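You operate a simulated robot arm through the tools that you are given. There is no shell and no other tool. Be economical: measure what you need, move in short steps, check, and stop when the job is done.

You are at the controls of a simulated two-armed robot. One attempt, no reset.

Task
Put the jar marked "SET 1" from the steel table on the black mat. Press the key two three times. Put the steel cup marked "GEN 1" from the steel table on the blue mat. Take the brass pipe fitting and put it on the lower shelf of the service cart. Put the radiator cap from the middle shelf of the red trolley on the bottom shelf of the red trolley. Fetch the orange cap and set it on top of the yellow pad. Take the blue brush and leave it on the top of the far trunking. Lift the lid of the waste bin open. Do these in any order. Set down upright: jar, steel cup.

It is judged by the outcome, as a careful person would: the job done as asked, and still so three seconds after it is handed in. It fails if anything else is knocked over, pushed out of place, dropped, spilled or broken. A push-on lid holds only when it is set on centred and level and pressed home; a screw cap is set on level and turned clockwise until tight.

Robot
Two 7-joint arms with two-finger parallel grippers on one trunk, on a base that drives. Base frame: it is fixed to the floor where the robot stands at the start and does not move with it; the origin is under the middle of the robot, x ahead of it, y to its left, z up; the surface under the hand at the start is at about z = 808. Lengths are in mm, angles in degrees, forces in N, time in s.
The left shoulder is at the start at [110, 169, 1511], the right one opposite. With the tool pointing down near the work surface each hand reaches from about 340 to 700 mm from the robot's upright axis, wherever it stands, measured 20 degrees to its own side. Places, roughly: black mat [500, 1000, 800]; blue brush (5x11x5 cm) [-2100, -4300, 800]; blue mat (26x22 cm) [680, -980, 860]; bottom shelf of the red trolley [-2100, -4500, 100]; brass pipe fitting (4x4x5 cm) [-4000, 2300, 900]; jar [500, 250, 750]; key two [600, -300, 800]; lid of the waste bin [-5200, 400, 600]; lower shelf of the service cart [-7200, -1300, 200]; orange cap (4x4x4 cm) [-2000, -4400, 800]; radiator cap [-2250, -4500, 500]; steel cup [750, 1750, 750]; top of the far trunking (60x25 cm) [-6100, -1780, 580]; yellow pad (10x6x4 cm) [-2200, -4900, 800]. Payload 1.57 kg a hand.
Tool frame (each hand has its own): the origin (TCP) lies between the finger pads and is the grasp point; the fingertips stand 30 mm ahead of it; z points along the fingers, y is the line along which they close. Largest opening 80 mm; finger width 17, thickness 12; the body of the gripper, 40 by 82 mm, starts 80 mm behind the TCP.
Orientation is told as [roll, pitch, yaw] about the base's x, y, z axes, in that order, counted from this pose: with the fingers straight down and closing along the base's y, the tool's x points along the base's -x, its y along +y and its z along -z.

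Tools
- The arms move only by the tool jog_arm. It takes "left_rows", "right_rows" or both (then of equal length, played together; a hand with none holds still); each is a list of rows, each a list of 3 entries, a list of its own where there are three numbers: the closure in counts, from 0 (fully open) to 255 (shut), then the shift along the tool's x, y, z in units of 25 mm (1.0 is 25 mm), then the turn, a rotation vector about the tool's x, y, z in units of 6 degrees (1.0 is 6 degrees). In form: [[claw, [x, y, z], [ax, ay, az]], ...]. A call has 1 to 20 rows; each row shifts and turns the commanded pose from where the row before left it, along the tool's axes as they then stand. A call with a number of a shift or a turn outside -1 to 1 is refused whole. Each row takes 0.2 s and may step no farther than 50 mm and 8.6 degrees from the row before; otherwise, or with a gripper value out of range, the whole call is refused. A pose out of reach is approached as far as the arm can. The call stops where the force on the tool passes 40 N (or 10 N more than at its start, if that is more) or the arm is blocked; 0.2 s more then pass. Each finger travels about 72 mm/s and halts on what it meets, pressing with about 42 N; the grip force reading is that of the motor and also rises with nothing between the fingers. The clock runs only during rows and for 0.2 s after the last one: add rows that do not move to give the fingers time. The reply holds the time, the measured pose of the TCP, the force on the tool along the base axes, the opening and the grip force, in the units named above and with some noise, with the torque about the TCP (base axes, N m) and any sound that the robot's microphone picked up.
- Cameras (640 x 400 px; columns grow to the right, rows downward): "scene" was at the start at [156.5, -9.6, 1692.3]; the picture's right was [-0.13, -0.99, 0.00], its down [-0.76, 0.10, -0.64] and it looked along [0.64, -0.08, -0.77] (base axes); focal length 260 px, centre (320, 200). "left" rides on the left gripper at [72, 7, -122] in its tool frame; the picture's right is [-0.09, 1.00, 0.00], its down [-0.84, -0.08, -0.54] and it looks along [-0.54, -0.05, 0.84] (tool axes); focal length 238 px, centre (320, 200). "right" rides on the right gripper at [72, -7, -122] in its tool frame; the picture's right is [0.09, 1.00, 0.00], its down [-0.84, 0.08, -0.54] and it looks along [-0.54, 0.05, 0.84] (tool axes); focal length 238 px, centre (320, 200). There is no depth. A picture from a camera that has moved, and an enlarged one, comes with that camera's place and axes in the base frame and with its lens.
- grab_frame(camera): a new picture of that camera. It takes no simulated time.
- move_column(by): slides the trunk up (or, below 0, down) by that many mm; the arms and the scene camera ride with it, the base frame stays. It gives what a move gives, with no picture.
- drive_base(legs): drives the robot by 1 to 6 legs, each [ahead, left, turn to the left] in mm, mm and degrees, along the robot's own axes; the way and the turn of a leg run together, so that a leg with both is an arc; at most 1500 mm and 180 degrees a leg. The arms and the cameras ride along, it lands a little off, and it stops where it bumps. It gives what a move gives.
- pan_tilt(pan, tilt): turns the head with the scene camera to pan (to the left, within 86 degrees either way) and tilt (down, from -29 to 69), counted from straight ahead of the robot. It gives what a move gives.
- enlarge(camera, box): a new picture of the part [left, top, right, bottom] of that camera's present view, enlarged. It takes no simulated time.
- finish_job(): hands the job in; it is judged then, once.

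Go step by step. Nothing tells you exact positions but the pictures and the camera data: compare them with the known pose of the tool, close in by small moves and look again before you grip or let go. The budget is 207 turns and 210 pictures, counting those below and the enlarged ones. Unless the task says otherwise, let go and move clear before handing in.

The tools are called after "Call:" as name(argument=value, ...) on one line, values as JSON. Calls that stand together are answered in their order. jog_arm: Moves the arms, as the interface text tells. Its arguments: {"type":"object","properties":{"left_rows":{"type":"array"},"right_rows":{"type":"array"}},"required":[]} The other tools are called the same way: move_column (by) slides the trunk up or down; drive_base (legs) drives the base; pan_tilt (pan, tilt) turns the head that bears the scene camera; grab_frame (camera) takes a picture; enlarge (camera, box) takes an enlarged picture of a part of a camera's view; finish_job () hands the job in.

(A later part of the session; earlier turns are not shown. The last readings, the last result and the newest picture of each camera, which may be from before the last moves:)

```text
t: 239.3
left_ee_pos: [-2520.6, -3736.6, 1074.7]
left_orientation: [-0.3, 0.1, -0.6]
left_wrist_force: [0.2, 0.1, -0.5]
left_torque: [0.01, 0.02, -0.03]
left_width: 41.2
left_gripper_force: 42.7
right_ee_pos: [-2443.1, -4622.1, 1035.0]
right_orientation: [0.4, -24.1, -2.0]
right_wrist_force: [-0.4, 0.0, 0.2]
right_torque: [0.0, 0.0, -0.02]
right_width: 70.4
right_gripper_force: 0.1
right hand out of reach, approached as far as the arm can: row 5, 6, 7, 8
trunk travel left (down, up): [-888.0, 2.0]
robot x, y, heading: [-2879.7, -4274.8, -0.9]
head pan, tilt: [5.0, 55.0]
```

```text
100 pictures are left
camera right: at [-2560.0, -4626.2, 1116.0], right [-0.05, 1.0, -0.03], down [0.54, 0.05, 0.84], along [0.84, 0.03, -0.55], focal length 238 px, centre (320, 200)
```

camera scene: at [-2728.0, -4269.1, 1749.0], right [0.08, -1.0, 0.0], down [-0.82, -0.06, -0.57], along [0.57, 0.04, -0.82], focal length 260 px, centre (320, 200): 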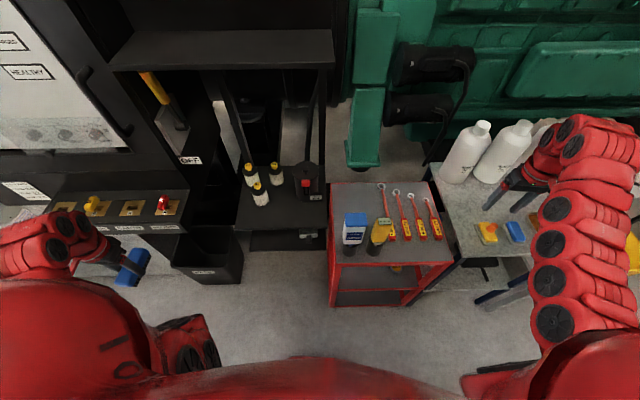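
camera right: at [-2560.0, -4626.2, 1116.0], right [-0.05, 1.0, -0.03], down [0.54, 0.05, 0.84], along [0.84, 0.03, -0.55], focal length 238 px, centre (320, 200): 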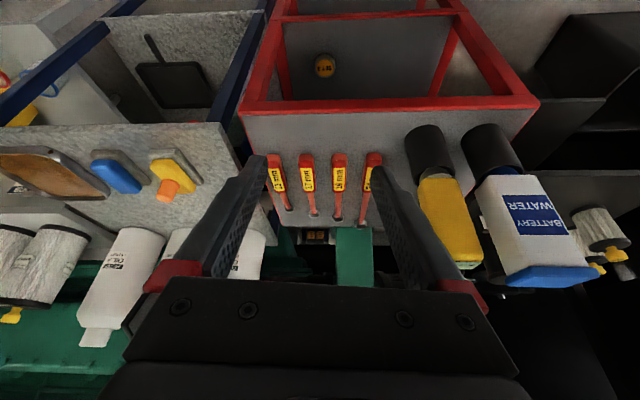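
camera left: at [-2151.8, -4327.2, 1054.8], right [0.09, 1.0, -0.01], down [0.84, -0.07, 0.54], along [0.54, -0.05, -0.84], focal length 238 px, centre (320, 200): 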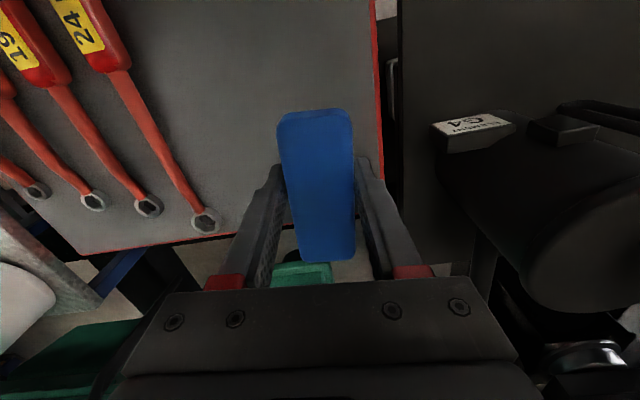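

Call:
move_column(by=-400)

Call:
jog_arm(right_rows=[[30, [0.41, 0, 0.91], [0, 0, 0]], [30, [0.41, 0, 0.91], [0, 0, 0]], [30, [0.41, 0, 0.91], [0, 0, 0]], [30, [0, 0, 0], [0, -1, 0]], [30, [0, 0, 0], [0, -1, 0]], [30, [0, 0, 0], [0, -1, 0]], [30, [0, 0, 0], [0, -0.6, 0]], [30, [0, 0, 0], [0, 0, 0]]])

Call:
grab_frame(camera="right")

Call:
grab_frame(camera="scene")

```text
t: 243.1
left_ee_pos: [-2521.3, -3736.8, 673.6]
left_orientation: [-0.3, 0.1, -0.4]
left_wrist_force: [-0.6, 0.3, -1.2]
left_torque: [-0.01, -0.03, -0.01]
left_width: 41.1
left_gripper_force: 41.6
right_ee_pos: [-2444.9, -4622.2, 634.1]
right_orientation: [0.3, -24.0, -1.9]
right_wrist_force: [0.4, -0.2, -0.4]
right_torque: [-0.03, 0.01, -0.01]
right_width: 70.7
right_gripper_force: 0.0
trunk travel left (down, up): [-488.0, 402.0]
robot x, y, heading: [-2877.9, -4273.5, -0.6]
head pan, tilt: [5.0, 55.0]
```

```text
t: 244.9
left_ee_pos: [-2519.8, -3736.4, 674.9]
left_orientation: [-0.2, 0.1, -0.5]
left_wrist_force: [-0.1, -0.4, -1.5]
left_torque: [-0.01, 0.02, 0.02]
left_width: 41.2
left_gripper_force: 42.0
right_ee_pos: [-2443.9, -4620.1, 559.6]
right_orientation: [0.6, -45.8, -2.3]
right_wrist_force: [-0.2, -0.9, 0.4]
right_torque: [0.01, 0.0, 0.0]
right_width: 70.6
right_gripper_force: 0.0
trunk travel left (down, up): [-488.0, 402.0]
robot x, y, heading: [-2881.1, -4270.8, -0.4]
head pan, tilt: [5.0, 55.0]
```

```text
99 pictures are left
camera right: at [-2582.4, -4623.9, 593.0], right [-0.03, 1.0, -0.06], down [0.2, 0.06, 0.98], along [0.98, 0.02, -0.2], focal length 238 px, centre (320, 200)
```

right: 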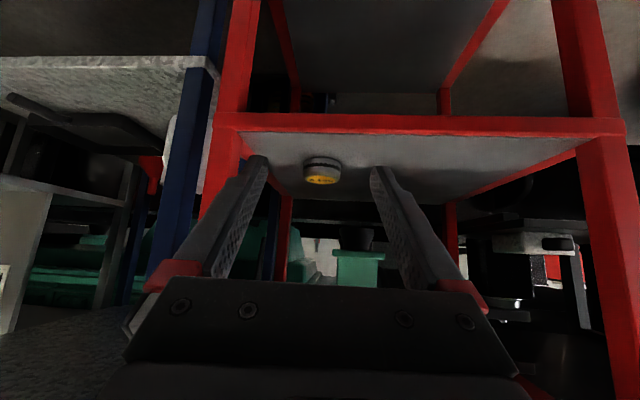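

```text
98 pictures are left
camera scene: at [-2728.0, -4268.4, 1349.0], right [0.08, -1.0, 0.0], down [-0.82, -0.06, -0.57], along [0.57, 0.04, -0.82], focal length 260 px, centre (320, 200)
```

scene: 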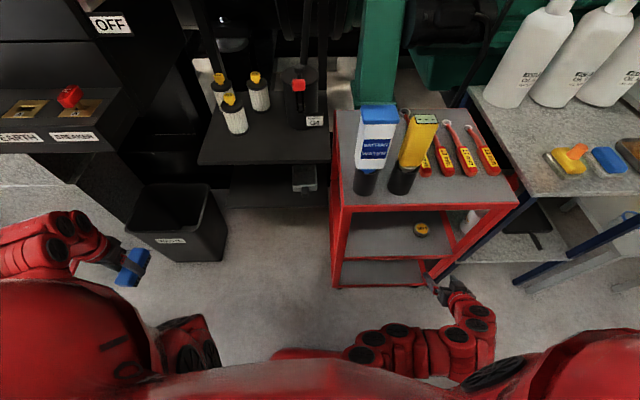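

The image is inverted, but clear: cap ≈[-2226,-4616], z 464–500. I go straight in at z≈560 first.

Call:
jog_arm(right_rows=[[20, [-0.6, 0, 0.62], [0, 0, 0]], [20, [-0.6, 0, 0.62], [0, 0, 0]], [20, [-0.6, 0, 0.62], [0, 0, 0]], [20, [-0.6, 0, 0.62], [0, 0, 0]], [20, [-0.6, 0, 0.62], [0, 0, 0]], [20, [-0.6, 0, 0.62], [0, 0, 0]], [20, [-0.6, 0, 0.62], [0, 0, 0]], [20, [-0.6, 0, 0.62], [0, 0, 0]], [20, [0, 0, 0], [0, 0, 0]]])

Call:
grab_frame(camera="right")

```text
t: 246.9
left_ee_pos: [-2521.5, -3735.8, 673.6]
left_orientation: [-0.3, 0.1, -0.4]
left_wrist_force: [-0.1, 0.1, -1.1]
left_torque: [0.05, 0.02, 0.01]
left_width: 41.2
left_gripper_force: 41.9
right_ee_pos: [-2271.2, -4630.3, 556.5]
right_orientation: [0.7, -45.7, -2.3]
right_wrist_force: [-0.5, 0.6, 0.4]
right_torque: [0.01, 0.01, -0.01]
right_width: 73.7
right_gripper_force: 0.0
trunk travel left (down, up): [-488.0, 402.0]
robot x, y, heading: [-2879.1, -4272.9, -0.8]
head pan, tilt: [5.0, 55.0]
```

```text
97 pictures are left
camera right: at [-2409.8, -4633.3, 591.3], right [-0.03, 1.0, -0.06], down [0.2, 0.06, 0.98], along [0.98, 0.02, -0.2], focal length 238 px, centre (320, 200)
```

right: 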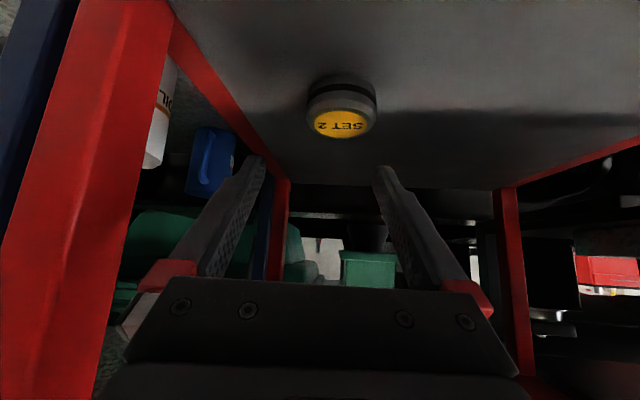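

Refined: cap ≈[-2250,-4617], top z≈502. Align y then come down around it.

Call:
jog_arm(right_rows=[[0, [0, 0.52, 0], [0, 0, 0]], [0, [0.255, 0, 0.54], [0, 0, 0]], [0, [0.255, 0, 0.54], [0, 0, 0]], [0, [0, 0, 0], [0, 0, 0]]])

Call:
grab_frame(camera="right")

```text
t: 247.9
left_ee_pos: [-2521.3, -3735.7, 673.6]
left_orientation: [-0.3, 0.1, -0.4]
left_wrist_force: [-0.2, 0.5, -1.1]
left_torque: [-0.02, 0.04, 0.01]
left_width: 41.2
left_gripper_force: 42.0
right_ee_pos: [-2259.7, -4617.8, 530.1]
right_orientation: [0.5, -45.8, -2.2]
right_wrist_force: [-0.6, 0.4, -0.2]
right_torque: [-0.02, 0.01, 0.03]
right_width: 80.2
right_gripper_force: 0.0
trunk travel left (down, up): [-488.0, 402.0]
robot x, y, heading: [-2878.6, -4272.6, -0.4]
head pan, tilt: [5.0, 55.0]
```

```text
96 pictures are left
camera right: at [-2398.9, -4620.2, 564.2], right [-0.03, 1.0, -0.06], down [0.2, 0.06, 0.98], along [0.98, 0.02, -0.2], focal length 238 px, centre (320, 200)
```

right: 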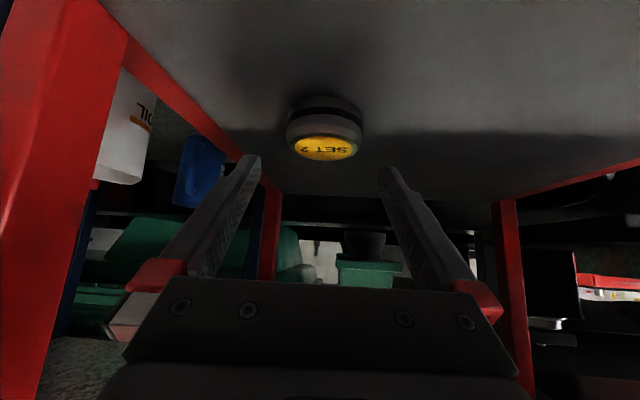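

Call:
jog_arm(right_rows=[[0, [0, 0.12, 0], [0, 0, 0]], [0, [0.3, 0, 0.55], [0, 0, 0]], [0, [0.3, 0, 0.5], [0, 0, 0]], [0, [0, 0, 0], [0, 0, 0]]])

Call:
grab_frame(camera="right")

```text
t: 248.9
left_ee_pos: [-2521.1, -3737.2, 674.4]
left_orientation: [-0.3, 0.1, -0.5]
left_wrist_force: [-0.1, 0.3, -0.4]
left_torque: [-0.01, -0.02, 0.02]
left_width: 40.9
left_gripper_force: 42.6
right_ee_pos: [-2253.2, -4612.3, 498.2]
right_orientation: [0.6, -45.6, -2.3]
right_wrist_force: [-0.5, 0.3, -0.8]
right_torque: [-0.03, 0.03, -0.01]
right_width: 80.0
right_gripper_force: 0.0
trunk travel left (down, up): [-488.0, 402.0]
robot x, y, heading: [-2880.7, -4275.3, -0.6]
head pan, tilt: [5.0, 55.0]
```

```text
95 pictures are left
camera right: at [-2391.7, -4615.4, 533.0], right [-0.03, 1.0, -0.06], down [0.2, 0.06, 0.98], along [0.98, 0.02, -0.2], focal length 238 px, centre (320, 200)
```

right: 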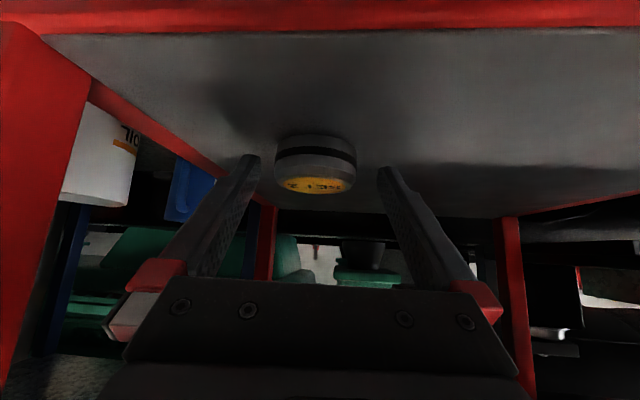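

Call:
jog_arm(right_rows=[[0, [0.12, 0, 0.08], [0, 0, 0]], [255, [0, 0, 0], [0, 0, 0]], [255, [0, 0, 0], [0, 0, 0]], [255, [0, 0, 0], [0, 0, 0]], [255, [0, 0, 0], [0, 0, 0]]])

Call:
grab_frame(camera="right")

```text
t: 250.1
left_ee_pos: [-2521.4, -3736.7, 674.3]
left_orientation: [-0.2, 0.1, -0.5]
left_wrist_force: [0.4, 0.3, -1.9]
left_torque: [0.0, 0.03, 0.02]
left_width: 40.9
left_gripper_force: 42.2
right_ee_pos: [-2254.2, -4610.9, 495.6]
right_orientation: [0.5, -45.6, -2.3]
right_wrist_force: [0.8, -1.0, 1.1]
right_torque: [-0.03, -0.11, -0.04]
right_width: 55.7
right_gripper_force: 41.6
trunk travel left (down, up): [-488.0, 402.0]
robot x, y, heading: [-2879.1, -4270.5, -0.8]
head pan, tilt: [5.0, 55.0]
```

```text
94 pictures are left
camera right: at [-2391.9, -4614.8, 530.5], right [-0.03, 1.0, -0.06], down [0.2, 0.06, 0.98], along [0.98, 0.02, -0.2], focal length 238 px, centre (320, 200)
```

right: 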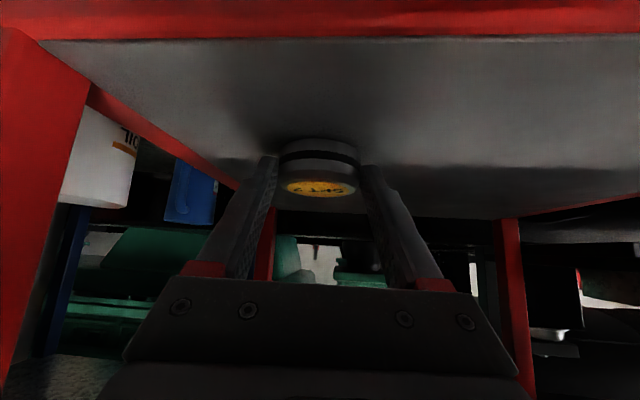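

Radiator cap gripped. Lift 50 mm, withdraw 140 mm out of the shelf, and check below the left hand before lowering further.

Call:
jog_arm(right_rows=[[255, [-0.36, 0, -0.35], [0, 0, 0]], [255, [-0.54, 0, -0.52], [0, 0, 0]], [255, [-0.54, 0, -0.52], [0, 0, 0]], [255, [0.66, 0, -0.67], [0, 0, 0]], [255, [0.66, 0, -0.67], [0, 0, 0]], [255, [0.66, 0, -0.67], [0, 0, 0]], [255, [0.66, 0, -0.67], [0, 0, 0]], [255, [0.66, 0, -0.67], [0, 0, 0]], [255, [0.66, 0, -0.67], [0, 0, 0]], [255, [0, 0, 0], [0, 0, 0]]])

Call:
grab_frame(camera="right")

Call:
grab_frame(camera="left")

```text
t: 252.3
left_ee_pos: [-2520.2, -3736.7, 674.3]
left_orientation: [-0.3, 0.1, -0.5]
left_wrist_force: [-0.3, -0.7, -2.0]
left_torque: [0.0, 0.01, 0.02]
left_width: 40.8
left_gripper_force: 41.9
right_ee_pos: [-2393.1, -4608.2, 548.3]
right_orientation: [0.5, -45.6, -2.4]
right_wrist_force: [-0.2, -0.4, -0.9]
right_torque: [0.01, 0.02, 0.0]
right_width: 55.5
right_gripper_force: 41.7
trunk travel left (down, up): [-488.0, 402.0]
robot x, y, heading: [-2881.3, -4273.9, -0.5]
head pan, tilt: [5.0, 55.0]
```

```text
93 pictures are left
camera right: at [-2531.0, -4611.5, 583.2], right [-0.03, 1.0, -0.06], down [0.2, 0.06, 0.98], along [0.98, 0.02, -0.2], focal length 238 px, centre (320, 200)
```

right: 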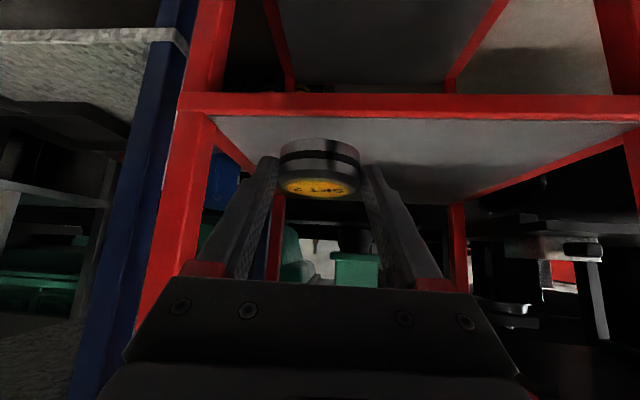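

```text
92 pictures are left
camera left: at [-2593.1, -3729.4, 796.6], right [0.1, 0.99, 0.0], down [0.84, -0.08, 0.54], along [0.54, -0.06, -0.84], focal length 238 px, centre (320, 200)
```

left: 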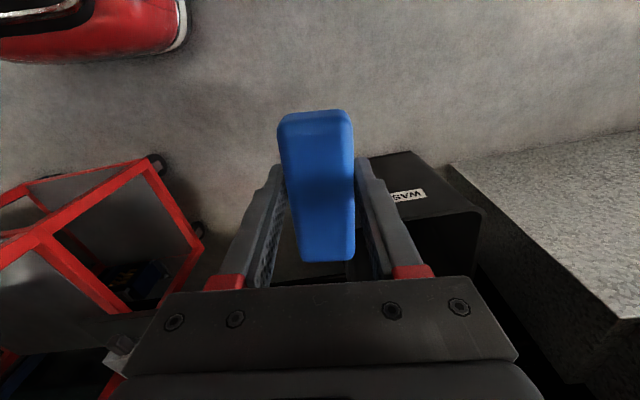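

Left side is clear when going lower (waste box ~80 mm ahead). Lower the trunk 345 mm.

Call:
move_column(by=-345)

Call:
grab_frame(camera="right")

```text
t: 255.9
left_ee_pos: [-2521.3, -3734.8, 362.5]
left_orientation: [-0.5, -0.1, -0.5]
left_wrist_force: [0.3, 0.0, -1.0]
left_torque: [0.01, -0.02, -0.02]
left_width: 41.3
left_gripper_force: 42.4
right_ee_pos: [-2392.5, -4609.3, 243.4]
right_orientation: [-0.5, -45.9, -1.5]
right_wrist_force: [-0.1, 0.2, -0.2]
right_torque: [0.0, 0.03, 0.01]
right_width: 55.6
right_gripper_force: 42.6
trunk travel left (down, up): [-175.0, 715.0]
robot x, y, heading: [-2879.2, -4274.4, -0.5]
head pan, tilt: [5.0, 55.0]
stopped: the arm was blocked; the commanded pose is now the measured one
```

```text
91 pictures are left
camera right: at [-2530.2, -4612.6, 277.5], right [-0.03, 1.0, -0.07], down [0.19, 0.08, 0.98], along [0.98, 0.02, -0.2], focal length 238 px, centre (320, 200)
```

right: 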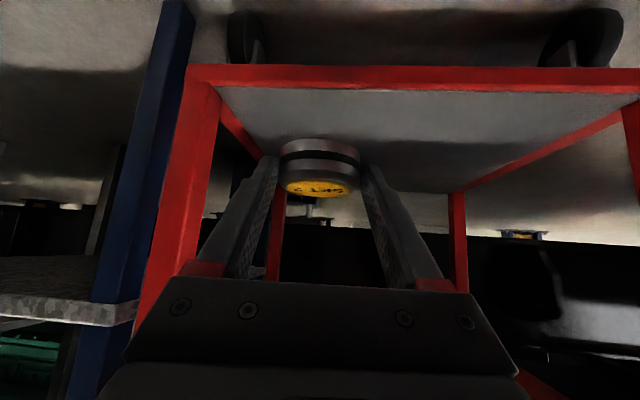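

Blocked at z≈243 (probably my elbow against the base). I raise 10 mm and move the hand forward into the bottom bay.

Call:
move_column(by=12)

Call:
jog_arm(right_rows=[[255, [-0.6, 0, 0.62], [0, 0, 0]], [255, [-0.6, 0, 0.62], [0, 0, 0]], [255, [-0.6, 0, 0.62], [0, 0, 0]], [255, [-0.6, 0, 0.62], [0, 0, 0]], [255, [-0.6, 0, 0.62], [0, 0, 0]], [255, [-0.6, 0, 0.62], [0, 0, 0]], [255, [0, 0, 0], [0, 0, 0]]])

Call:
grab_frame(camera="right")

Call:
grab_frame(camera="scene")

```text
t: 256.5
left_ee_pos: [-2520.7, -3737.5, 370.3]
left_orientation: [-0.2, 0.1, -0.6]
left_wrist_force: [-0.1, 0.3, 0.3]
left_torque: [0.01, -0.02, -0.01]
left_width: 41.1
left_gripper_force: 41.8
right_ee_pos: [-2390.4, -4611.9, 249.5]
right_orientation: [-0.3, -45.9, -1.5]
right_wrist_force: [-0.2, -0.7, -1.0]
right_torque: [0.03, -0.02, 0.02]
right_width: 55.6
right_gripper_force: 41.8
trunk travel left (down, up): [-187.0, 703.0]
robot x, y, heading: [-2880.8, -4273.0, -0.5]
head pan, tilt: [5.0, 55.0]
```

```text
t: 258.1
left_ee_pos: [-2520.4, -3736.2, 373.4]
left_orientation: [-0.2, 0.1, -0.5]
left_wrist_force: [-0.7, 0.0, -0.9]
left_torque: [0.0, 0.03, 0.01]
left_width: 41.2
left_gripper_force: 42.2
right_ee_pos: [-2260.3, -4615.3, 251.7]
right_orientation: [-0.2, -45.9, -1.6]
right_wrist_force: [0.9, -0.4, -1.2]
right_torque: [0.01, 0.01, 0.03]
right_width: 55.7
right_gripper_force: 41.6
trunk travel left (down, up): [-187.0, 703.0]
robot x, y, heading: [-2881.8, -4275.9, -0.2]
head pan, tilt: [5.0, 55.0]
```

```text
90 pictures are left
camera right: at [-2397.4, -4618.3, 286.1], right [-0.03, 1.0, -0.07], down [0.2, 0.07, 0.98], along [0.98, 0.02, -0.2], focal length 238 px, centre (320, 200)
```

right: 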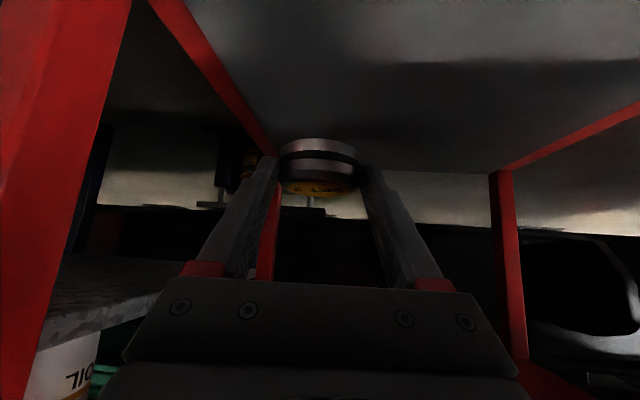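

```text
89 pictures are left
camera scene: at [-2727.9, -4268.5, 1048.2], right [0.08, -1.0, 0.0], down [-0.82, -0.06, -0.57], along [0.57, 0.04, -0.82], focal length 260 px, centre (320, 200)
```

scene: 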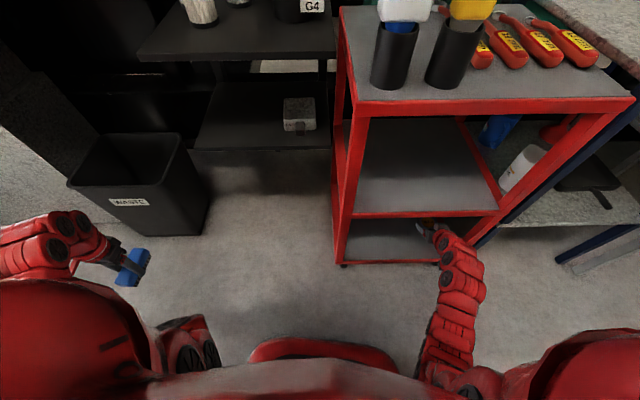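

Lower with the arm onto the bottom shelf, gently near the end.

Call:
jog_arm(right_rows=[[255, [0.57, 0, 0.56], [0, 0, 0]], [255, [0.57, 0, 0.56], [0, 0, 0]], [255, [0.57, 0, 0.56], [0, 0, 0]], [255, [0.35, 0, 0.34], [0, 0, 0]], [255, [0.1, 0, 0.1], [0, 0, 0]], [255, [0.1, 0, 0.1], [0, 0, 0]], [255, [0.1, 0, 0.1], [0, 0, 0]], [255, [0.1, 0, 0.1], [0, 0, 0]], [255, [0, 0, 0], [0, 0, 0]]])

Call:
grab_frame(camera="right")

```text
t: 260.1
left_ee_pos: [-2520.5, -3735.8, 373.6]
left_orientation: [-0.2, 0.1, -0.5]
left_wrist_force: [0.0, 0.2, -0.3]
left_torque: [0.01, 0.01, -0.05]
left_width: 41.1
left_gripper_force: 42.2
right_ee_pos: [-2260.0, -4613.8, 163.8]
right_orientation: [-0.1, -45.9, -1.6]
right_wrist_force: [-0.1, 0.7, -0.6]
right_torque: [-0.02, 0.01, 0.03]
right_width: 55.8
right_gripper_force: 42.2
trunk travel left (down, up): [-187.0, 703.0]
robot x, y, heading: [-2879.3, -4273.1, -0.3]
head pan, tilt: [5.0, 55.0]
```

```text
88 pictures are left
camera right: at [-2398.5, -4617.5, 198.0], right [-0.03, 1.0, -0.07], down [0.2, 0.07, 0.98], along [0.98, 0.02, -0.2], focal length 238 px, centre (320, 200)
```

right: 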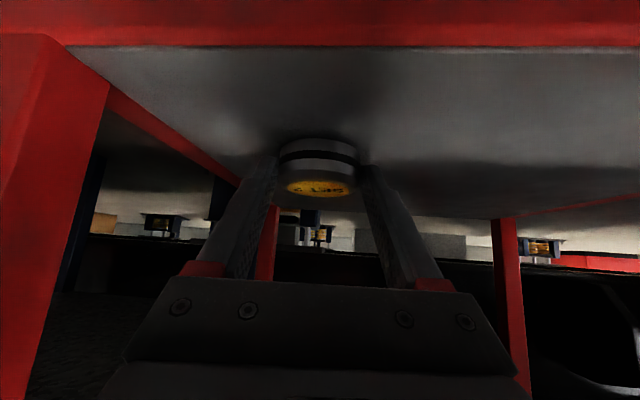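

Call:
jog_arm(right_rows=[[255, [0.05, 0, 0.05], [0, 0, 0]], [255, [0.05, 0, 0.05], [0, 0, 0]], [255, [0.05, 0, 0.05], [0, 0, 0]], [255, [0, 0, 0], [0, 0, 0]]])

```text
t: 261.1
left_ee_pos: [-2521.1, -3737.4, 373.7]
left_orientation: [-0.3, 0.0, -0.5]
left_wrist_force: [1.0, -0.1, -1.0]
left_torque: [0.02, 0.03, -0.03]
left_width: 41.2
left_gripper_force: 42.1
right_ee_pos: [-2260.7, -4613.6, 161.6]
right_orientation: [-0.1, -46.0, -1.6]
right_wrist_force: [-2.7, 2.2, 12.2]
right_torque: [0.34, 0.02, 0.08]
right_width: 55.5
right_gripper_force: 42.0
trunk travel left (down, up): [-187.0, 703.0]
robot x, y, heading: [-2882.3, -4274.9, -0.4]
head pan, tilt: [5.0, 55.0]
```

Contact (12 N). Release, raise a little, and withdraw.

Call:
jog_arm(right_rows=[[0, [0, 0, 0], [0, 0, 0]], [0, [0, 0, 0], [0, 0, 0]], [0, [0, 0, 0], [0, 0, 0]], [0, [-0.3, 0, -0.3], [0, 0, 0]], [0, [-0.5, 0, -0.5], [0, 0, 0]], [0, [-0.5, 0, -0.5], [0, 0, 0]], [0, [-0.5, 0, -0.5], [0, 0, 0]], [0, [0, 0, 0], [0, 0, 0]]])

Call:
grab_frame(camera="right")

```text
t: 262.9
left_ee_pos: [-2521.6, -3736.6, 373.5]
left_orientation: [-0.3, 0.0, -0.6]
left_wrist_force: [0.4, 0.3, -1.3]
left_torque: [0.01, 0.02, 0.0]
left_width: 41.5
left_gripper_force: 42.5
right_ee_pos: [-2261.9, -4615.4, 224.0]
right_orientation: [-0.2, -46.0, -1.6]
right_wrist_force: [-0.9, -0.8, -0.1]
right_torque: [0.02, -0.01, -0.02]
right_width: 80.2
right_gripper_force: 0.0
trunk travel left (down, up): [-187.0, 703.0]
robot x, y, heading: [-2878.5, -4277.4, -0.5]
head pan, tilt: [5.0, 55.0]
```

```text
87 pictures are left
camera right: at [-2399.9, -4618.1, 257.7], right [-0.03, 1.0, -0.07], down [0.2, 0.07, 0.98], along [0.98, 0.02, -0.2], focal length 238 px, centre (320, 200)
```

right: 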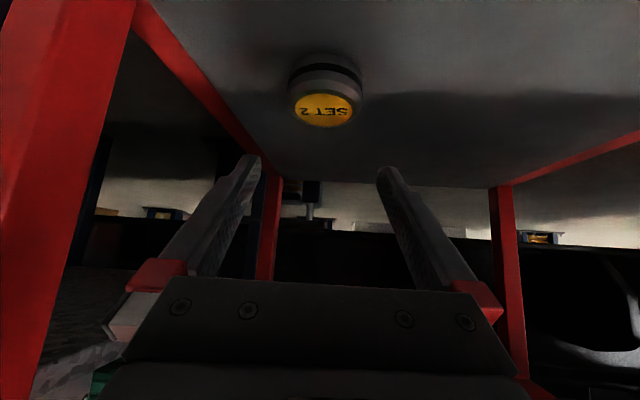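

Radiator cap placed. Withdraw and raise the trunk.

Call:
jog_arm(right_rows=[[0, [0.68, 0, -0.7], [0, 0, 0]], [0, [0.68, 0, -0.7], [0, 0, 0]], [0, [0.68, 0, -0.7], [0, 0, 0]], [0, [0.68, 0, -0.7], [0, 0, 0]], [0, [0.68, 0, -0.7], [0, 0, 0]], [0, [0.68, 0, -0.7], [0, 0, 0]], [0, [0.68, 0, -0.7], [0, 0, 0]], [0, [0, 0, 0], [0, 0, 0]]])

Call:
move_column(by=400)

Call:
move_column(by=250)

Call:
grab_frame(camera="scene")

```text
t: 264.7
left_ee_pos: [-2521.4, -3736.5, 373.0]
left_orientation: [-0.3, 0.1, -0.5]
left_wrist_force: [0.7, -0.3, -1.4]
left_torque: [0.03, 0.04, 0.02]
left_width: 40.8
left_gripper_force: 42.0
right_ee_pos: [-2432.7, -4608.4, 223.9]
right_orientation: [-0.3, -45.8, -1.6]
right_wrist_force: [-0.2, -0.3, 0.0]
right_torque: [-0.01, 0.0, -0.04]
right_width: 80.0
right_gripper_force: 0.0
trunk travel left (down, up): [-187.0, 703.0]
robot x, y, heading: [-2880.8, -4275.4, -0.5]
head pan, tilt: [5.0, 55.0]
```

```text
t: 268.6
left_ee_pos: [-2520.8, -3737.0, 773.8]
left_orientation: [-0.4, 0.2, -0.6]
left_wrist_force: [-0.3, -0.7, -2.1]
left_torque: [0.0, 0.02, 0.0]
left_width: 41.1
left_gripper_force: 41.6
right_ee_pos: [-2431.9, -4608.8, 624.3]
right_orientation: [-0.3, -46.0, -1.5]
right_wrist_force: [0.2, -0.6, 0.4]
right_torque: [-0.01, 0.04, -0.03]
right_width: 80.2
right_gripper_force: 0.2
trunk travel left (down, up): [-587.0, 303.0]
robot x, y, heading: [-2878.7, -4276.0, -0.6]
head pan, tilt: [5.0, 55.0]
```

```text
t: 271.1
left_ee_pos: [-2520.8, -3735.4, 1024.0]
left_orientation: [-0.4, 0.2, -0.5]
left_wrist_force: [0.3, -0.5, -1.6]
left_torque: [0.01, 0.02, 0.02]
left_width: 41.2
left_gripper_force: 41.7
right_ee_pos: [-2431.4, -4608.2, 874.5]
right_orientation: [-0.2, -45.9, -1.6]
right_wrist_force: [0.1, 0.0, -0.5]
right_torque: [-0.02, 0.03, 0.04]
right_width: 80.0
right_gripper_force: 0.1
trunk travel left (down, up): [-837.0, 53.0]
robot x, y, heading: [-2874.9, -4274.9, -0.6]
head pan, tilt: [5.0, 55.0]
```

```text
86 pictures are left
camera scene: at [-2727.9, -4268.4, 1698.2], right [0.08, -1.0, 0.0], down [-0.82, -0.06, -0.57], along [0.57, 0.04, -0.82], focal length 260 px, centre (320, 200)
```

scene: 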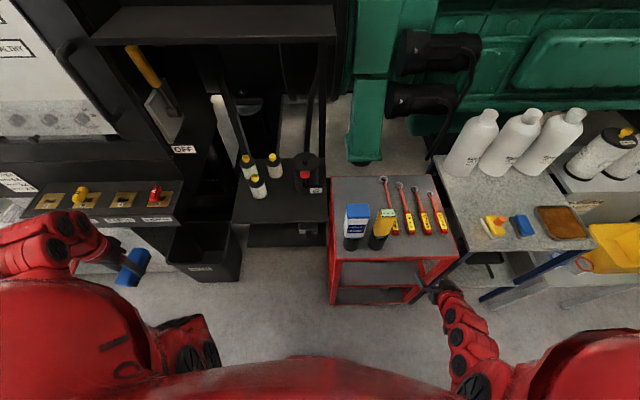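

All good here. To leave the aisle: shift back and left to open space, then turn left to face +y.

Call:
drive_base(legs=[[-60, 150, 0], [-110, 300, 0], [0, 0, 90]])

Call:
pan_tilt(pan=0, tilt=25)

Call:
grab_frame(camera="scene")

```text
t: 278.1
left_ee_pos: [-3571.8, -3443.9, 1023.3]
left_orientation: [-0.3, 0.1, 87.8]
left_wrist_force: [0.1, 0.3, -1.4]
left_torque: [0.0, -0.01, -0.02]
left_width: 41.3
left_gripper_force: 42.0
right_ee_pos: [-2698.9, -3381.0, 873.6]
right_orientation: [-0.2, -45.9, 86.7]
right_wrist_force: [0.4, 0.3, -0.9]
right_torque: [0.0, -0.03, -0.02]
right_width: 79.9
right_gripper_force: 0.1
trunk travel left (down, up): [-837.0, 53.0]
robot x, y, heading: [-3046.0, -3815.0, 87.9]
head pan, tilt: [5.0, 55.0]
```

```text
t: 279.0
left_ee_pos: [-3571.7, -3443.3, 1023.8]
left_orientation: [-0.3, 0.1, 87.8]
left_wrist_force: [-0.1, -0.2, -0.6]
left_torque: [0.0, 0.02, -0.02]
left_width: 41.1
left_gripper_force: 42.1
right_ee_pos: [-2698.0, -3379.5, 873.2]
right_orientation: [-0.3, -45.8, 86.8]
right_wrist_force: [0.7, -0.2, 0.1]
right_torque: [0.02, -0.03, 0.0]
right_width: 79.9
right_gripper_force: 0.0
trunk travel left (down, up): [-837.0, 53.0]
robot x, y, heading: [-3040.9, -3817.7, 87.9]
head pan, tilt: [0.0, 25.0]
```

```text
85 pictures are left
camera scene: at [-3040.1, -3645.8, 1742.2], right [1.0, -0.04, 0.0], down [-0.02, -0.42, -0.91], along [0.04, 0.91, -0.42], focal length 260 px, centre (320, 200)
```

scene: 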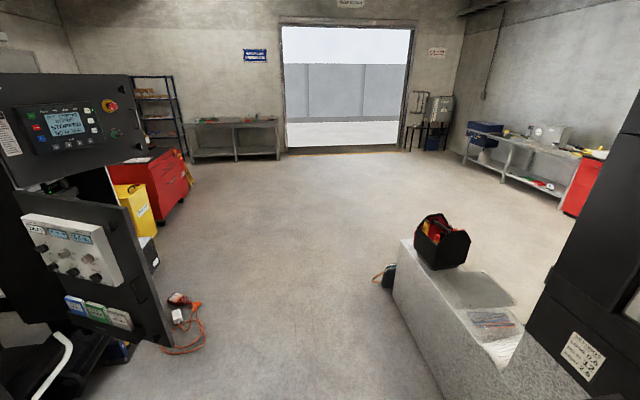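

The floor plan is visible: workbench ahead-left, red cabinet with yellow and red bins on the left. I drive forward out of the aisle.

Call:
drive_base(legs=[[1250, 80, 1.5], [1250, 0, 0]])

Call:
pan_tilt(pan=80, tilt=20)

Call:
grab_frame(camera="scene")

```text
t: 291.4
left_ee_pos: [-3639.8, -936.2, 1023.9]
left_orientation: [-0.2, 0.1, 90.5]
left_wrist_force: [0.8, 0.1, -1.8]
left_torque: [-0.01, 0.0, -0.02]
left_width: 41.2
left_gripper_force: 42.1
right_ee_pos: [-2769.3, -832.6, 873.4]
right_orientation: [-0.2, -45.8, 89.4]
right_wrist_force: [-0.7, 0.1, 0.5]
right_torque: [0.02, 0.01, -0.02]
right_width: 79.8
right_gripper_force: 0.0
trunk travel left (down, up): [-837.0, 53.0]
robot x, y, heading: [-3099.2, -1287.5, 90.7]
head pan, tilt: [0.0, 25.0]
```

```text
t: 292.9
left_ee_pos: [-3640.6, -937.0, 1022.9]
left_orientation: [-0.3, 0.1, 90.5]
left_wrist_force: [0.5, 0.0, -1.3]
left_torque: [0.02, -0.01, 0.02]
left_width: 41.1
left_gripper_force: 41.8
right_ee_pos: [-2770.5, -832.2, 873.4]
right_orientation: [-0.2, -45.8, 89.4]
right_wrist_force: [0.5, -0.1, 0.3]
right_torque: [0.03, 0.02, -0.01]
right_width: 80.0
right_gripper_force: 0.1
trunk travel left (down, up): [-837.0, 53.0]
robot x, y, heading: [-3096.6, -1286.2, 90.5]
head pan, tilt: [80.0, 20.0]
```

```text
84 pictures are left
camera scene: at [-3189.7, -1190.3, 1750.3], right [0.17, 0.99, 0.0], down [0.34, -0.06, -0.94], along [-0.93, 0.16, -0.34], focal length 260 px, centre (320, 200)
```

scene: 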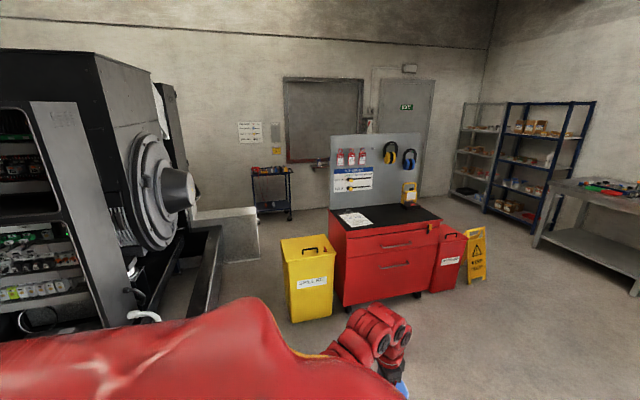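

I can see the red waste bin right of the red cabinet, the wet-floor sign, the service cart at the back, and the concrete trunking near [-6150,-1800]. First the brass fitting with the right hand: re-level the right hand and raise it.

Call:
jog_arm(right_rows=[[0, [0, 0, 0], [0, 1, 0]], [0, [0, 0, 0], [0, 1, 0]], [0, [0, 0, 0], [0, 1, 0]], [0, [0, 0, 0], [0, 1, 0]], [0, [0, 0, 0], [0, 1, 0]], [0, [0, 0, 0], [0, 1, 0]], [0, [0, 0, 0], [0, 1, 0]], [0, [0, 0, 0], [0, 0.64, 0]], [0, [-0.8, 0, -0.6], [0, 0, 0]], [0, [-0.8, 0, -0.8], [0, 0, 0]], [0, [-0.8, 0, -0.8], [0, 0, 0]], [0, [-0.8, 0, -0.8], [0, 0, 0]], [0, [-0.8, 0, -0.8], [0, 0, 0]], [0, [-0.8, 0, -0.8], [0, 0, 0]], [0, [-0.8, 0, -0.8], [0, 0, 0]], [0, [-0.8, 0, -0.8], [0, 0, 0]], [0, [-0.8, 0, -0.8], [0, 0, 0]], [0, [0, 0, -0.8], [0, 0, 0]], [0, [0, 0, -0.8], [0, 0, 0]]])

Call:
drive_base(legs=[[1400, 500, 0], [1100, 500, 0]])

Call:
pan_tilt(pan=-5, tilt=35)

Call:
grab_frame(camera="scene")

```text
t: 296.9
left_ee_pos: [-3640.5, -936.8, 1021.8]
left_orientation: [-0.3, 0.0, 90.5]
left_wrist_force: [0.2, 0.5, -1.3]
left_torque: [-0.05, 0.02, 0.0]
left_width: 41.3
left_gripper_force: 42.1
right_ee_pos: [-2769.4, -653.1, 1090.1]
right_orientation: [-0.1, 0.0, 89.2]
right_wrist_force: [0.2, 1.1, 0.3]
right_torque: [0.01, -0.01, -0.03]
right_width: 80.2
right_gripper_force: 0.0
trunk travel left (down, up): [-837.0, 53.0]
robot x, y, heading: [-3099.6, -1288.1, 90.5]
head pan, tilt: [80.0, 20.0]
```

```text
t: 309.8
left_ee_pos: [-4574.6, 1559.9, 1022.9]
left_orientation: [-0.2, 0.1, 87.8]
left_wrist_force: [0.3, -0.3, -0.4]
left_torque: [-0.02, 0.03, 0.02]
left_width: 41.2
left_gripper_force: 42.0
right_ee_pos: [-3691.9, 1802.2, 1089.7]
right_orientation: [-0.1, -0.1, 86.5]
right_wrist_force: [0.7, 0.5, -0.3]
right_torque: [-0.03, 0.04, 0.02]
right_width: 80.0
right_gripper_force: 0.1
trunk travel left (down, up): [-837.0, 53.0]
robot x, y, heading: [-4048.5, 1187.1, 87.2]
head pan, tilt: [80.0, 20.0]
```

```text
t: 311.4
left_ee_pos: [-4575.0, 1559.4, 1024.5]
left_orientation: [-0.3, 0.1, 87.6]
left_wrist_force: [-1.0, 0.0, -1.3]
left_torque: [-0.01, 0.02, 0.02]
left_width: 41.3
left_gripper_force: 41.8
right_ee_pos: [-3690.7, 1802.2, 1089.1]
right_orientation: [-0.1, -0.1, 86.6]
right_wrist_force: [0.6, -0.7, 0.4]
right_torque: [-0.03, 0.0, -0.02]
right_width: 79.9
right_gripper_force: 0.0
trunk travel left (down, up): [-837.0, 53.0]
robot x, y, heading: [-4052.3, 1180.6, 87.4]
head pan, tilt: [-5.0, 35.0]
```

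```text
83 pictures are left
camera scene: at [-4035.1, 1352.5, 1726.5], right [0.99, -0.13, 0.0], down [-0.07, -0.57, -0.82], along [0.1, 0.81, -0.57], focal length 260 px, centre (320, 200)
```

scene: 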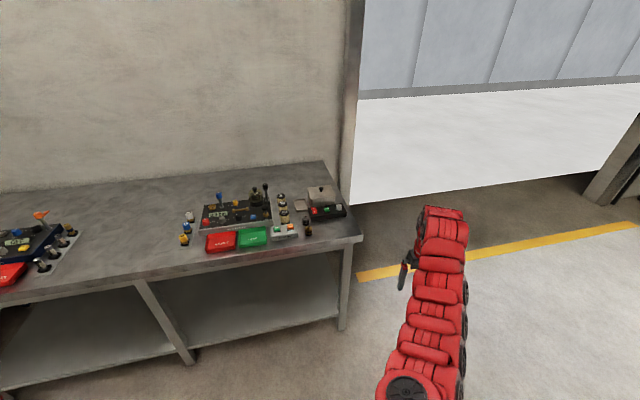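

Call:
enlarge(camera="scene", box=[160, 160, 360, 285])

Call:
enlarge(camera="scene", box=[0, 190, 160, 290])

```text
3.20 times, centred on (260, 222) of scene
camera zoom: at [-4035.1, 1352.5, 1726.5], right [0.99, -0.13, 0.0], down [-0.07, -0.57, -0.82], along [0.1, 0.81, -0.57], focal length 831 px, centre (512, 128)
```

zoom: 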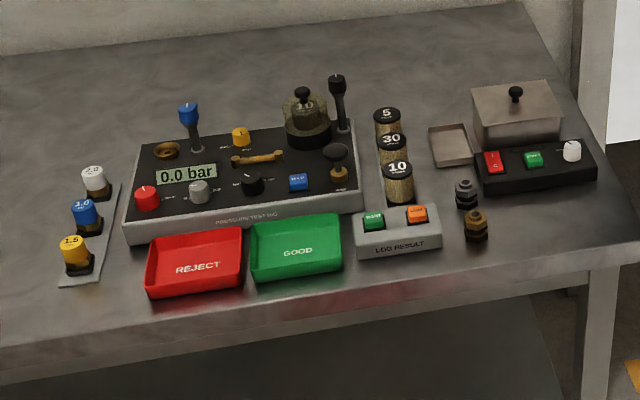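

```text
4.00 times, centred on (80, 240) of scene
camera zoom: at [-4035.1, 1352.5, 1726.5], right [0.99, -0.13, 0.0], down [-0.07, -0.57, -0.82], along [0.1, 0.81, -0.57], focal length 1039 px, centre (1280, 40)
```

zoom: 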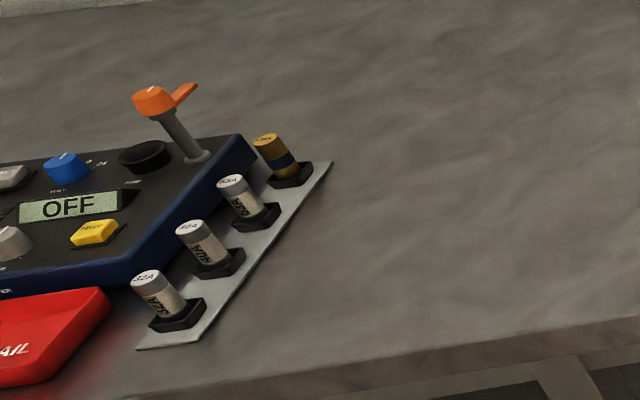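

Brass fitting at ≈[-3977,2262], next to a dark steel one. Move so the right hand is above it.

Call:
drive_base(legs=[[405, 278, 2.6]])

Call:
grab_frame(camera="right")

```text
t: 314.4
left_ee_pos: [-4861.1, 1957.2, 1023.2]
left_orientation: [-0.2, 0.0, 90.6]
left_wrist_force: [-0.1, -0.3, -1.0]
left_torque: [-0.01, 0.0, 0.01]
left_width: 41.1
left_gripper_force: 42.1
right_ee_pos: [-3990.9, 2244.9, 1090.1]
right_orientation: [-0.2, -0.1, 89.3]
right_wrist_force: [0.0, 1.1, -0.2]
right_torque: [0.01, 0.0, -0.02]
right_width: 80.2
right_gripper_force: 0.1
trunk travel left (down, up): [-837.0, 53.0]
robot x, y, heading: [-4320.6, 1612.7, 90.5]
head pan, tilt: [-5.0, 35.0]
```

```text
80 pictures are left
camera right: at [-3985.4, 2171.1, 1212.0], right [-1.0, -0.08, 0.0], down [-0.07, 0.84, 0.54], along [-0.04, 0.54, -0.84], focal length 238 px, centre (320, 200)
```

right: 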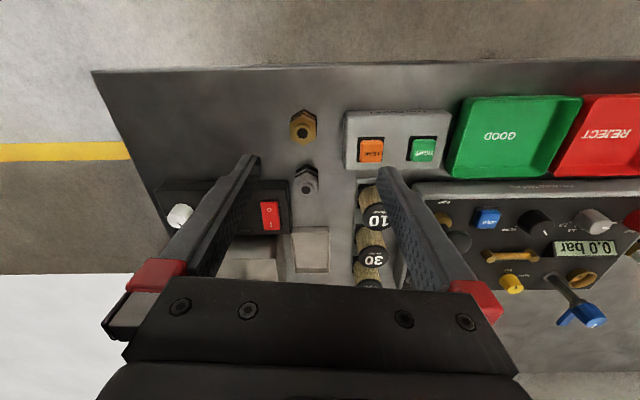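

Fitting ≈[-3971,2251], top ≈945. Align and descend with a reduced opening.

Call:
jog_arm(right_rows=[[70, [-0.1, -0.4, 0.5], [0, 0, 0]], [70, [-0.1, -0.38, 0.8], [0, 0, 0]], [70, [0, 0, 0.8], [0, 0, 0]], [70, [0, 0, 0.8], [0, 0, 0]], [70, [0, 0, 0.8], [0, 0, 0]], [70, [0, 0, 0.5], [0, 0, 0]], [70, [0, 0, 0], [0, 0, 0]]])

Call:
grab_frame(camera="right")

```text
t: 315.9
left_ee_pos: [-4862.8, 1957.5, 1023.9]
left_orientation: [-0.3, 0.2, 90.7]
left_wrist_force: [0.1, 0.5, -1.5]
left_torque: [-0.02, 0.0, -0.01]
left_width: 41.3
left_gripper_force: 41.6
right_ee_pos: [-3970.9, 2248.6, 986.0]
right_orientation: [-0.1, -0.1, 89.5]
right_wrist_force: [0.1, 1.1, 0.2]
right_torque: [0.03, 0.03, -0.03]
right_width: 57.7
right_gripper_force: 0.2
trunk travel left (down, up): [-837.0, 53.0]
robot x, y, heading: [-4317.6, 1610.7, 90.5]
head pan, tilt: [-5.0, 35.0]
```

```text
79 pictures are left
camera right: at [-3965.8, 2175.2, 1108.9], right [-1.0, -0.08, 0.0], down [-0.07, 0.84, 0.54], along [-0.04, 0.54, -0.84], focal length 238 px, centre (320, 200)
```

right: 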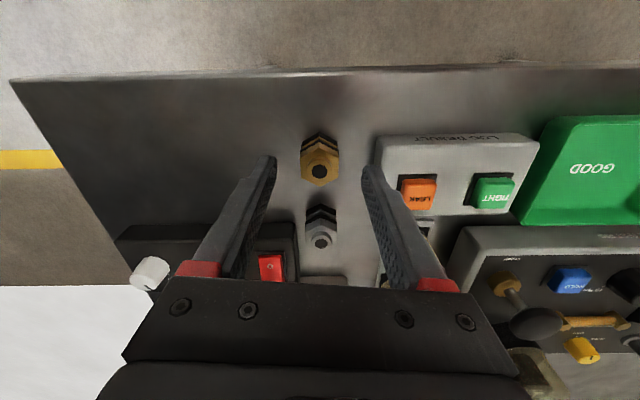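

Call:
jog_arm(right_rows=[[70, [-0.16, 0, 0.4], [0, 0, 0]], [70, [0, 0, 0.5], [0, 0, 0]], [70, [0, 0, 0.5], [0, 0, 0]], [70, [0, 0, 0.4], [0, 0, 0]], [70, [0, 0, 0], [0, 0, 0]]])

Call:
grab_frame(camera="right")

```text
t: 317.1
left_ee_pos: [-4861.1, 1958.6, 1023.2]
left_orientation: [-0.2, 0.0, 90.7]
left_wrist_force: [-0.4, 0.2, -1.5]
left_torque: [-0.02, 0.02, 0.03]
left_width: 41.1
left_gripper_force: 42.2
right_ee_pos: [-3971.7, 2254.0, 937.9]
right_orientation: [-0.2, -0.1, 89.4]
right_wrist_force: [0.1, 0.3, 0.2]
right_torque: [-0.01, -0.02, 0.02]
right_width: 57.9
right_gripper_force: 0.1
trunk travel left (down, up): [-837.0, 53.0]
robot x, y, heading: [-4316.9, 1612.8, 90.4]
head pan, tilt: [-5.0, 35.0]
```

```text
78 pictures are left
camera right: at [-3966.3, 2180.1, 1061.8], right [-1.0, -0.08, 0.0], down [-0.07, 0.84, 0.54], along [-0.04, 0.54, -0.84], focal length 238 px, centre (320, 200)
```

right: 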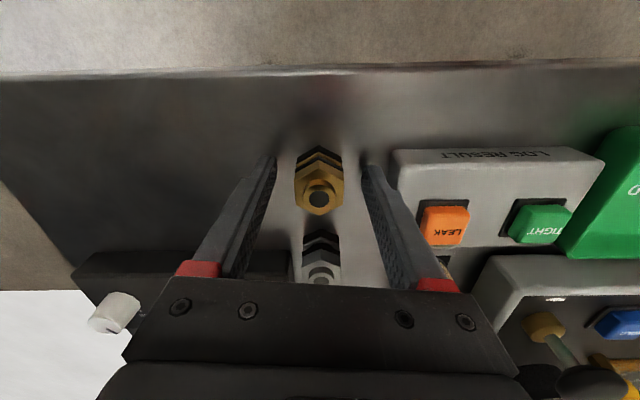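

Call:
jog_arm(right_rows=[[255, [0, 0, 0.1], [0, 0, 0]], [255, [0, 0, 0], [0, 0, 0]], [255, [0, 0, 0], [0, 0, 0]], [255, [0, 0, 0], [0, 0, 0]]])

Call:
grab_frame(camera="right")

```text
t: 318.1
left_ee_pos: [-4861.5, 1958.5, 1023.8]
left_orientation: [-0.2, 0.1, 90.7]
left_wrist_force: [-0.1, -0.9, -0.8]
left_torque: [-0.01, -0.02, -0.01]
left_width: 41.0
left_gripper_force: 42.5
right_ee_pos: [-3971.7, 2254.2, 935.7]
right_orientation: [-0.1, 0.1, 89.4]
right_wrist_force: [-0.3, 0.6, 1.6]
right_torque: [0.06, -0.01, 0.01]
right_width: 30.6
right_gripper_force: 39.7
trunk travel left (down, up): [-837.0, 53.0]
robot x, y, heading: [-4319.7, 1613.7, 90.5]
head pan, tilt: [-5.0, 35.0]
```

```text
77 pictures are left
camera right: at [-3966.6, 2180.4, 1058.8], right [-1.0, -0.08, 0.0], down [-0.07, 0.84, 0.54], along [-0.04, 0.54, -0.84], focal length 238 px, centre (320, 200)
```

right: 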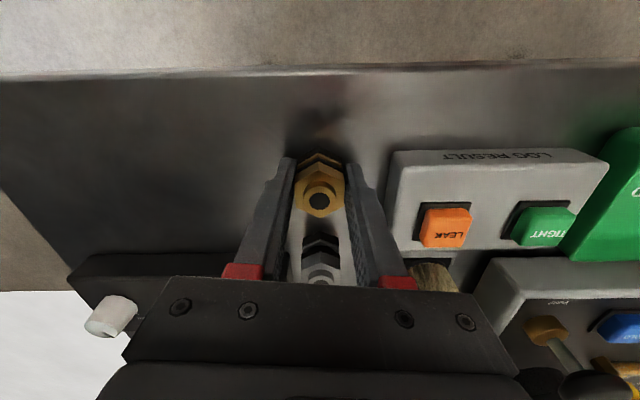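

Fitting gripped. Lift it, back away, and bring the left hand (brush) to the front.

Call:
jog_arm(right_rows=[[255, [0, 0, -0.5], [0, 0, 0]], [255, [0, 0, -0.9], [0, 0, 0]], [255, [0, 0, -0.9], [0, 0, 0]], [255, [0, 0, -0.9], [0, 0, 0]], [255, [0, 0, -0.9], [0, 0, 0]], [255, [0, 0, -0.9], [0, 0, 0]], [255, [0, 0, -0.9], [0, 0, 0]], [255, [0, 0, 0], [0, 0, 0]]])

Call:
drive_base(legs=[[-600, 0, 0]])

Call:
jog_arm(left_rows=[[255, [-0.65, -0.9, 0], [0, 0, 0]], [255, [-0.65, -0.9, 0], [0, 0, 0]], [255, [-0.65, -0.9, 0], [0, 0, 0]], [255, [-0.65, -0.9, 0], [0, 0, 0]], [255, [-0.65, -0.9, 0], [0, 0, 0]], [255, [-0.65, -0.9, 0], [0, 0, 0]], [255, [-0.65, -0.9, 0], [0, 0, 0]], [255, [-0.65, -0.9, 0], [0, 0, 0]], [255, [-0.65, -0.9, 0], [0, 0, 0]], [255, [-0.65, -0.9, 0], [0, 0, 0]], [255, [-0.65, -0.9, 0], [0, 0, 0]], [255, [-0.65, -0.9, 0], [0, 0, 0]], [255, [-0.4, -0.5, 0], [0, 0, 0]], [255, [-0.4, -0.5, 0], [0, 0, 0]], [255, [0, 0, 0], [0, 0, 0]]])

Call:
grab_frame(camera="right")

```text
t: 319.9
left_ee_pos: [-4861.6, 1957.7, 1023.1]
left_orientation: [-0.1, 0.1, 90.7]
left_wrist_force: [0.3, -0.4, -1.1]
left_torque: [-0.01, -0.01, -0.01]
left_width: 41.1
left_gripper_force: 41.6
right_ee_pos: [-3970.3, 2256.6, 1083.9]
right_orientation: [-0.2, -0.1, 89.4]
right_wrist_force: [-0.4, -0.1, -2.1]
right_torque: [0.01, 0.0, 0.02]
right_width: 30.4
right_gripper_force: 39.5
trunk travel left (down, up): [-837.0, 53.0]
robot x, y, heading: [-4319.0, 1605.6, 90.4]
head pan, tilt: [-5.0, 35.0]
```

```text
t: 323.3
left_ee_pos: [-4857.0, 1355.3, 1022.1]
left_orientation: [-0.3, 0.1, 91.8]
left_wrist_force: [-0.1, -0.2, -1.1]
left_torque: [-0.02, 0.02, 0.01]
left_width: 41.1
left_gripper_force: 41.8
right_ee_pos: [-3971.6, 1669.0, 1083.9]
right_orientation: [-0.1, -0.1, 90.5]
right_wrist_force: [-0.6, 1.0, -1.7]
right_torque: [0.02, 0.0, 0.04]
right_width: 30.3
right_gripper_force: 39.5
trunk travel left (down, up): [-837.0, 53.0]
robot x, y, heading: [-4308.1, 1014.2, 91.5]
head pan, tilt: [-5.0, 35.0]
```

```text
t: 326.5
left_ee_pos: [-4570.2, 1580.2, 1023.7]
left_orientation: [-0.3, 0.0, 91.7]
left_wrist_force: [0.4, -0.2, -1.5]
left_torque: [0.03, 0.01, 0.0]
left_width: 41.0
left_gripper_force: 41.6
right_ee_pos: [-3970.6, 1668.7, 1084.8]
right_orientation: [-0.1, -0.1, 90.5]
right_wrist_force: [-0.9, 0.1, -2.1]
right_torque: [0.0, -0.01, -0.02]
right_width: 30.2
right_gripper_force: 40.0
trunk travel left (down, up): [-837.0, 53.0]
robot x, y, heading: [-4304.7, 1017.1, 91.8]
head pan, tilt: [-5.0, 35.0]
```

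```text
76 pictures are left
camera right: at [-3964.8, 1595.3, 1207.1], right [-0.99, -0.1, 0.0], down [-0.09, 0.84, 0.54], along [-0.05, 0.54, -0.84], focal length 238 px, centre (320, 200)
```

right: 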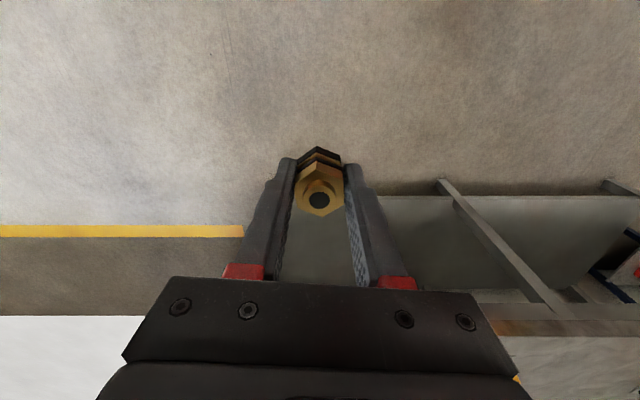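

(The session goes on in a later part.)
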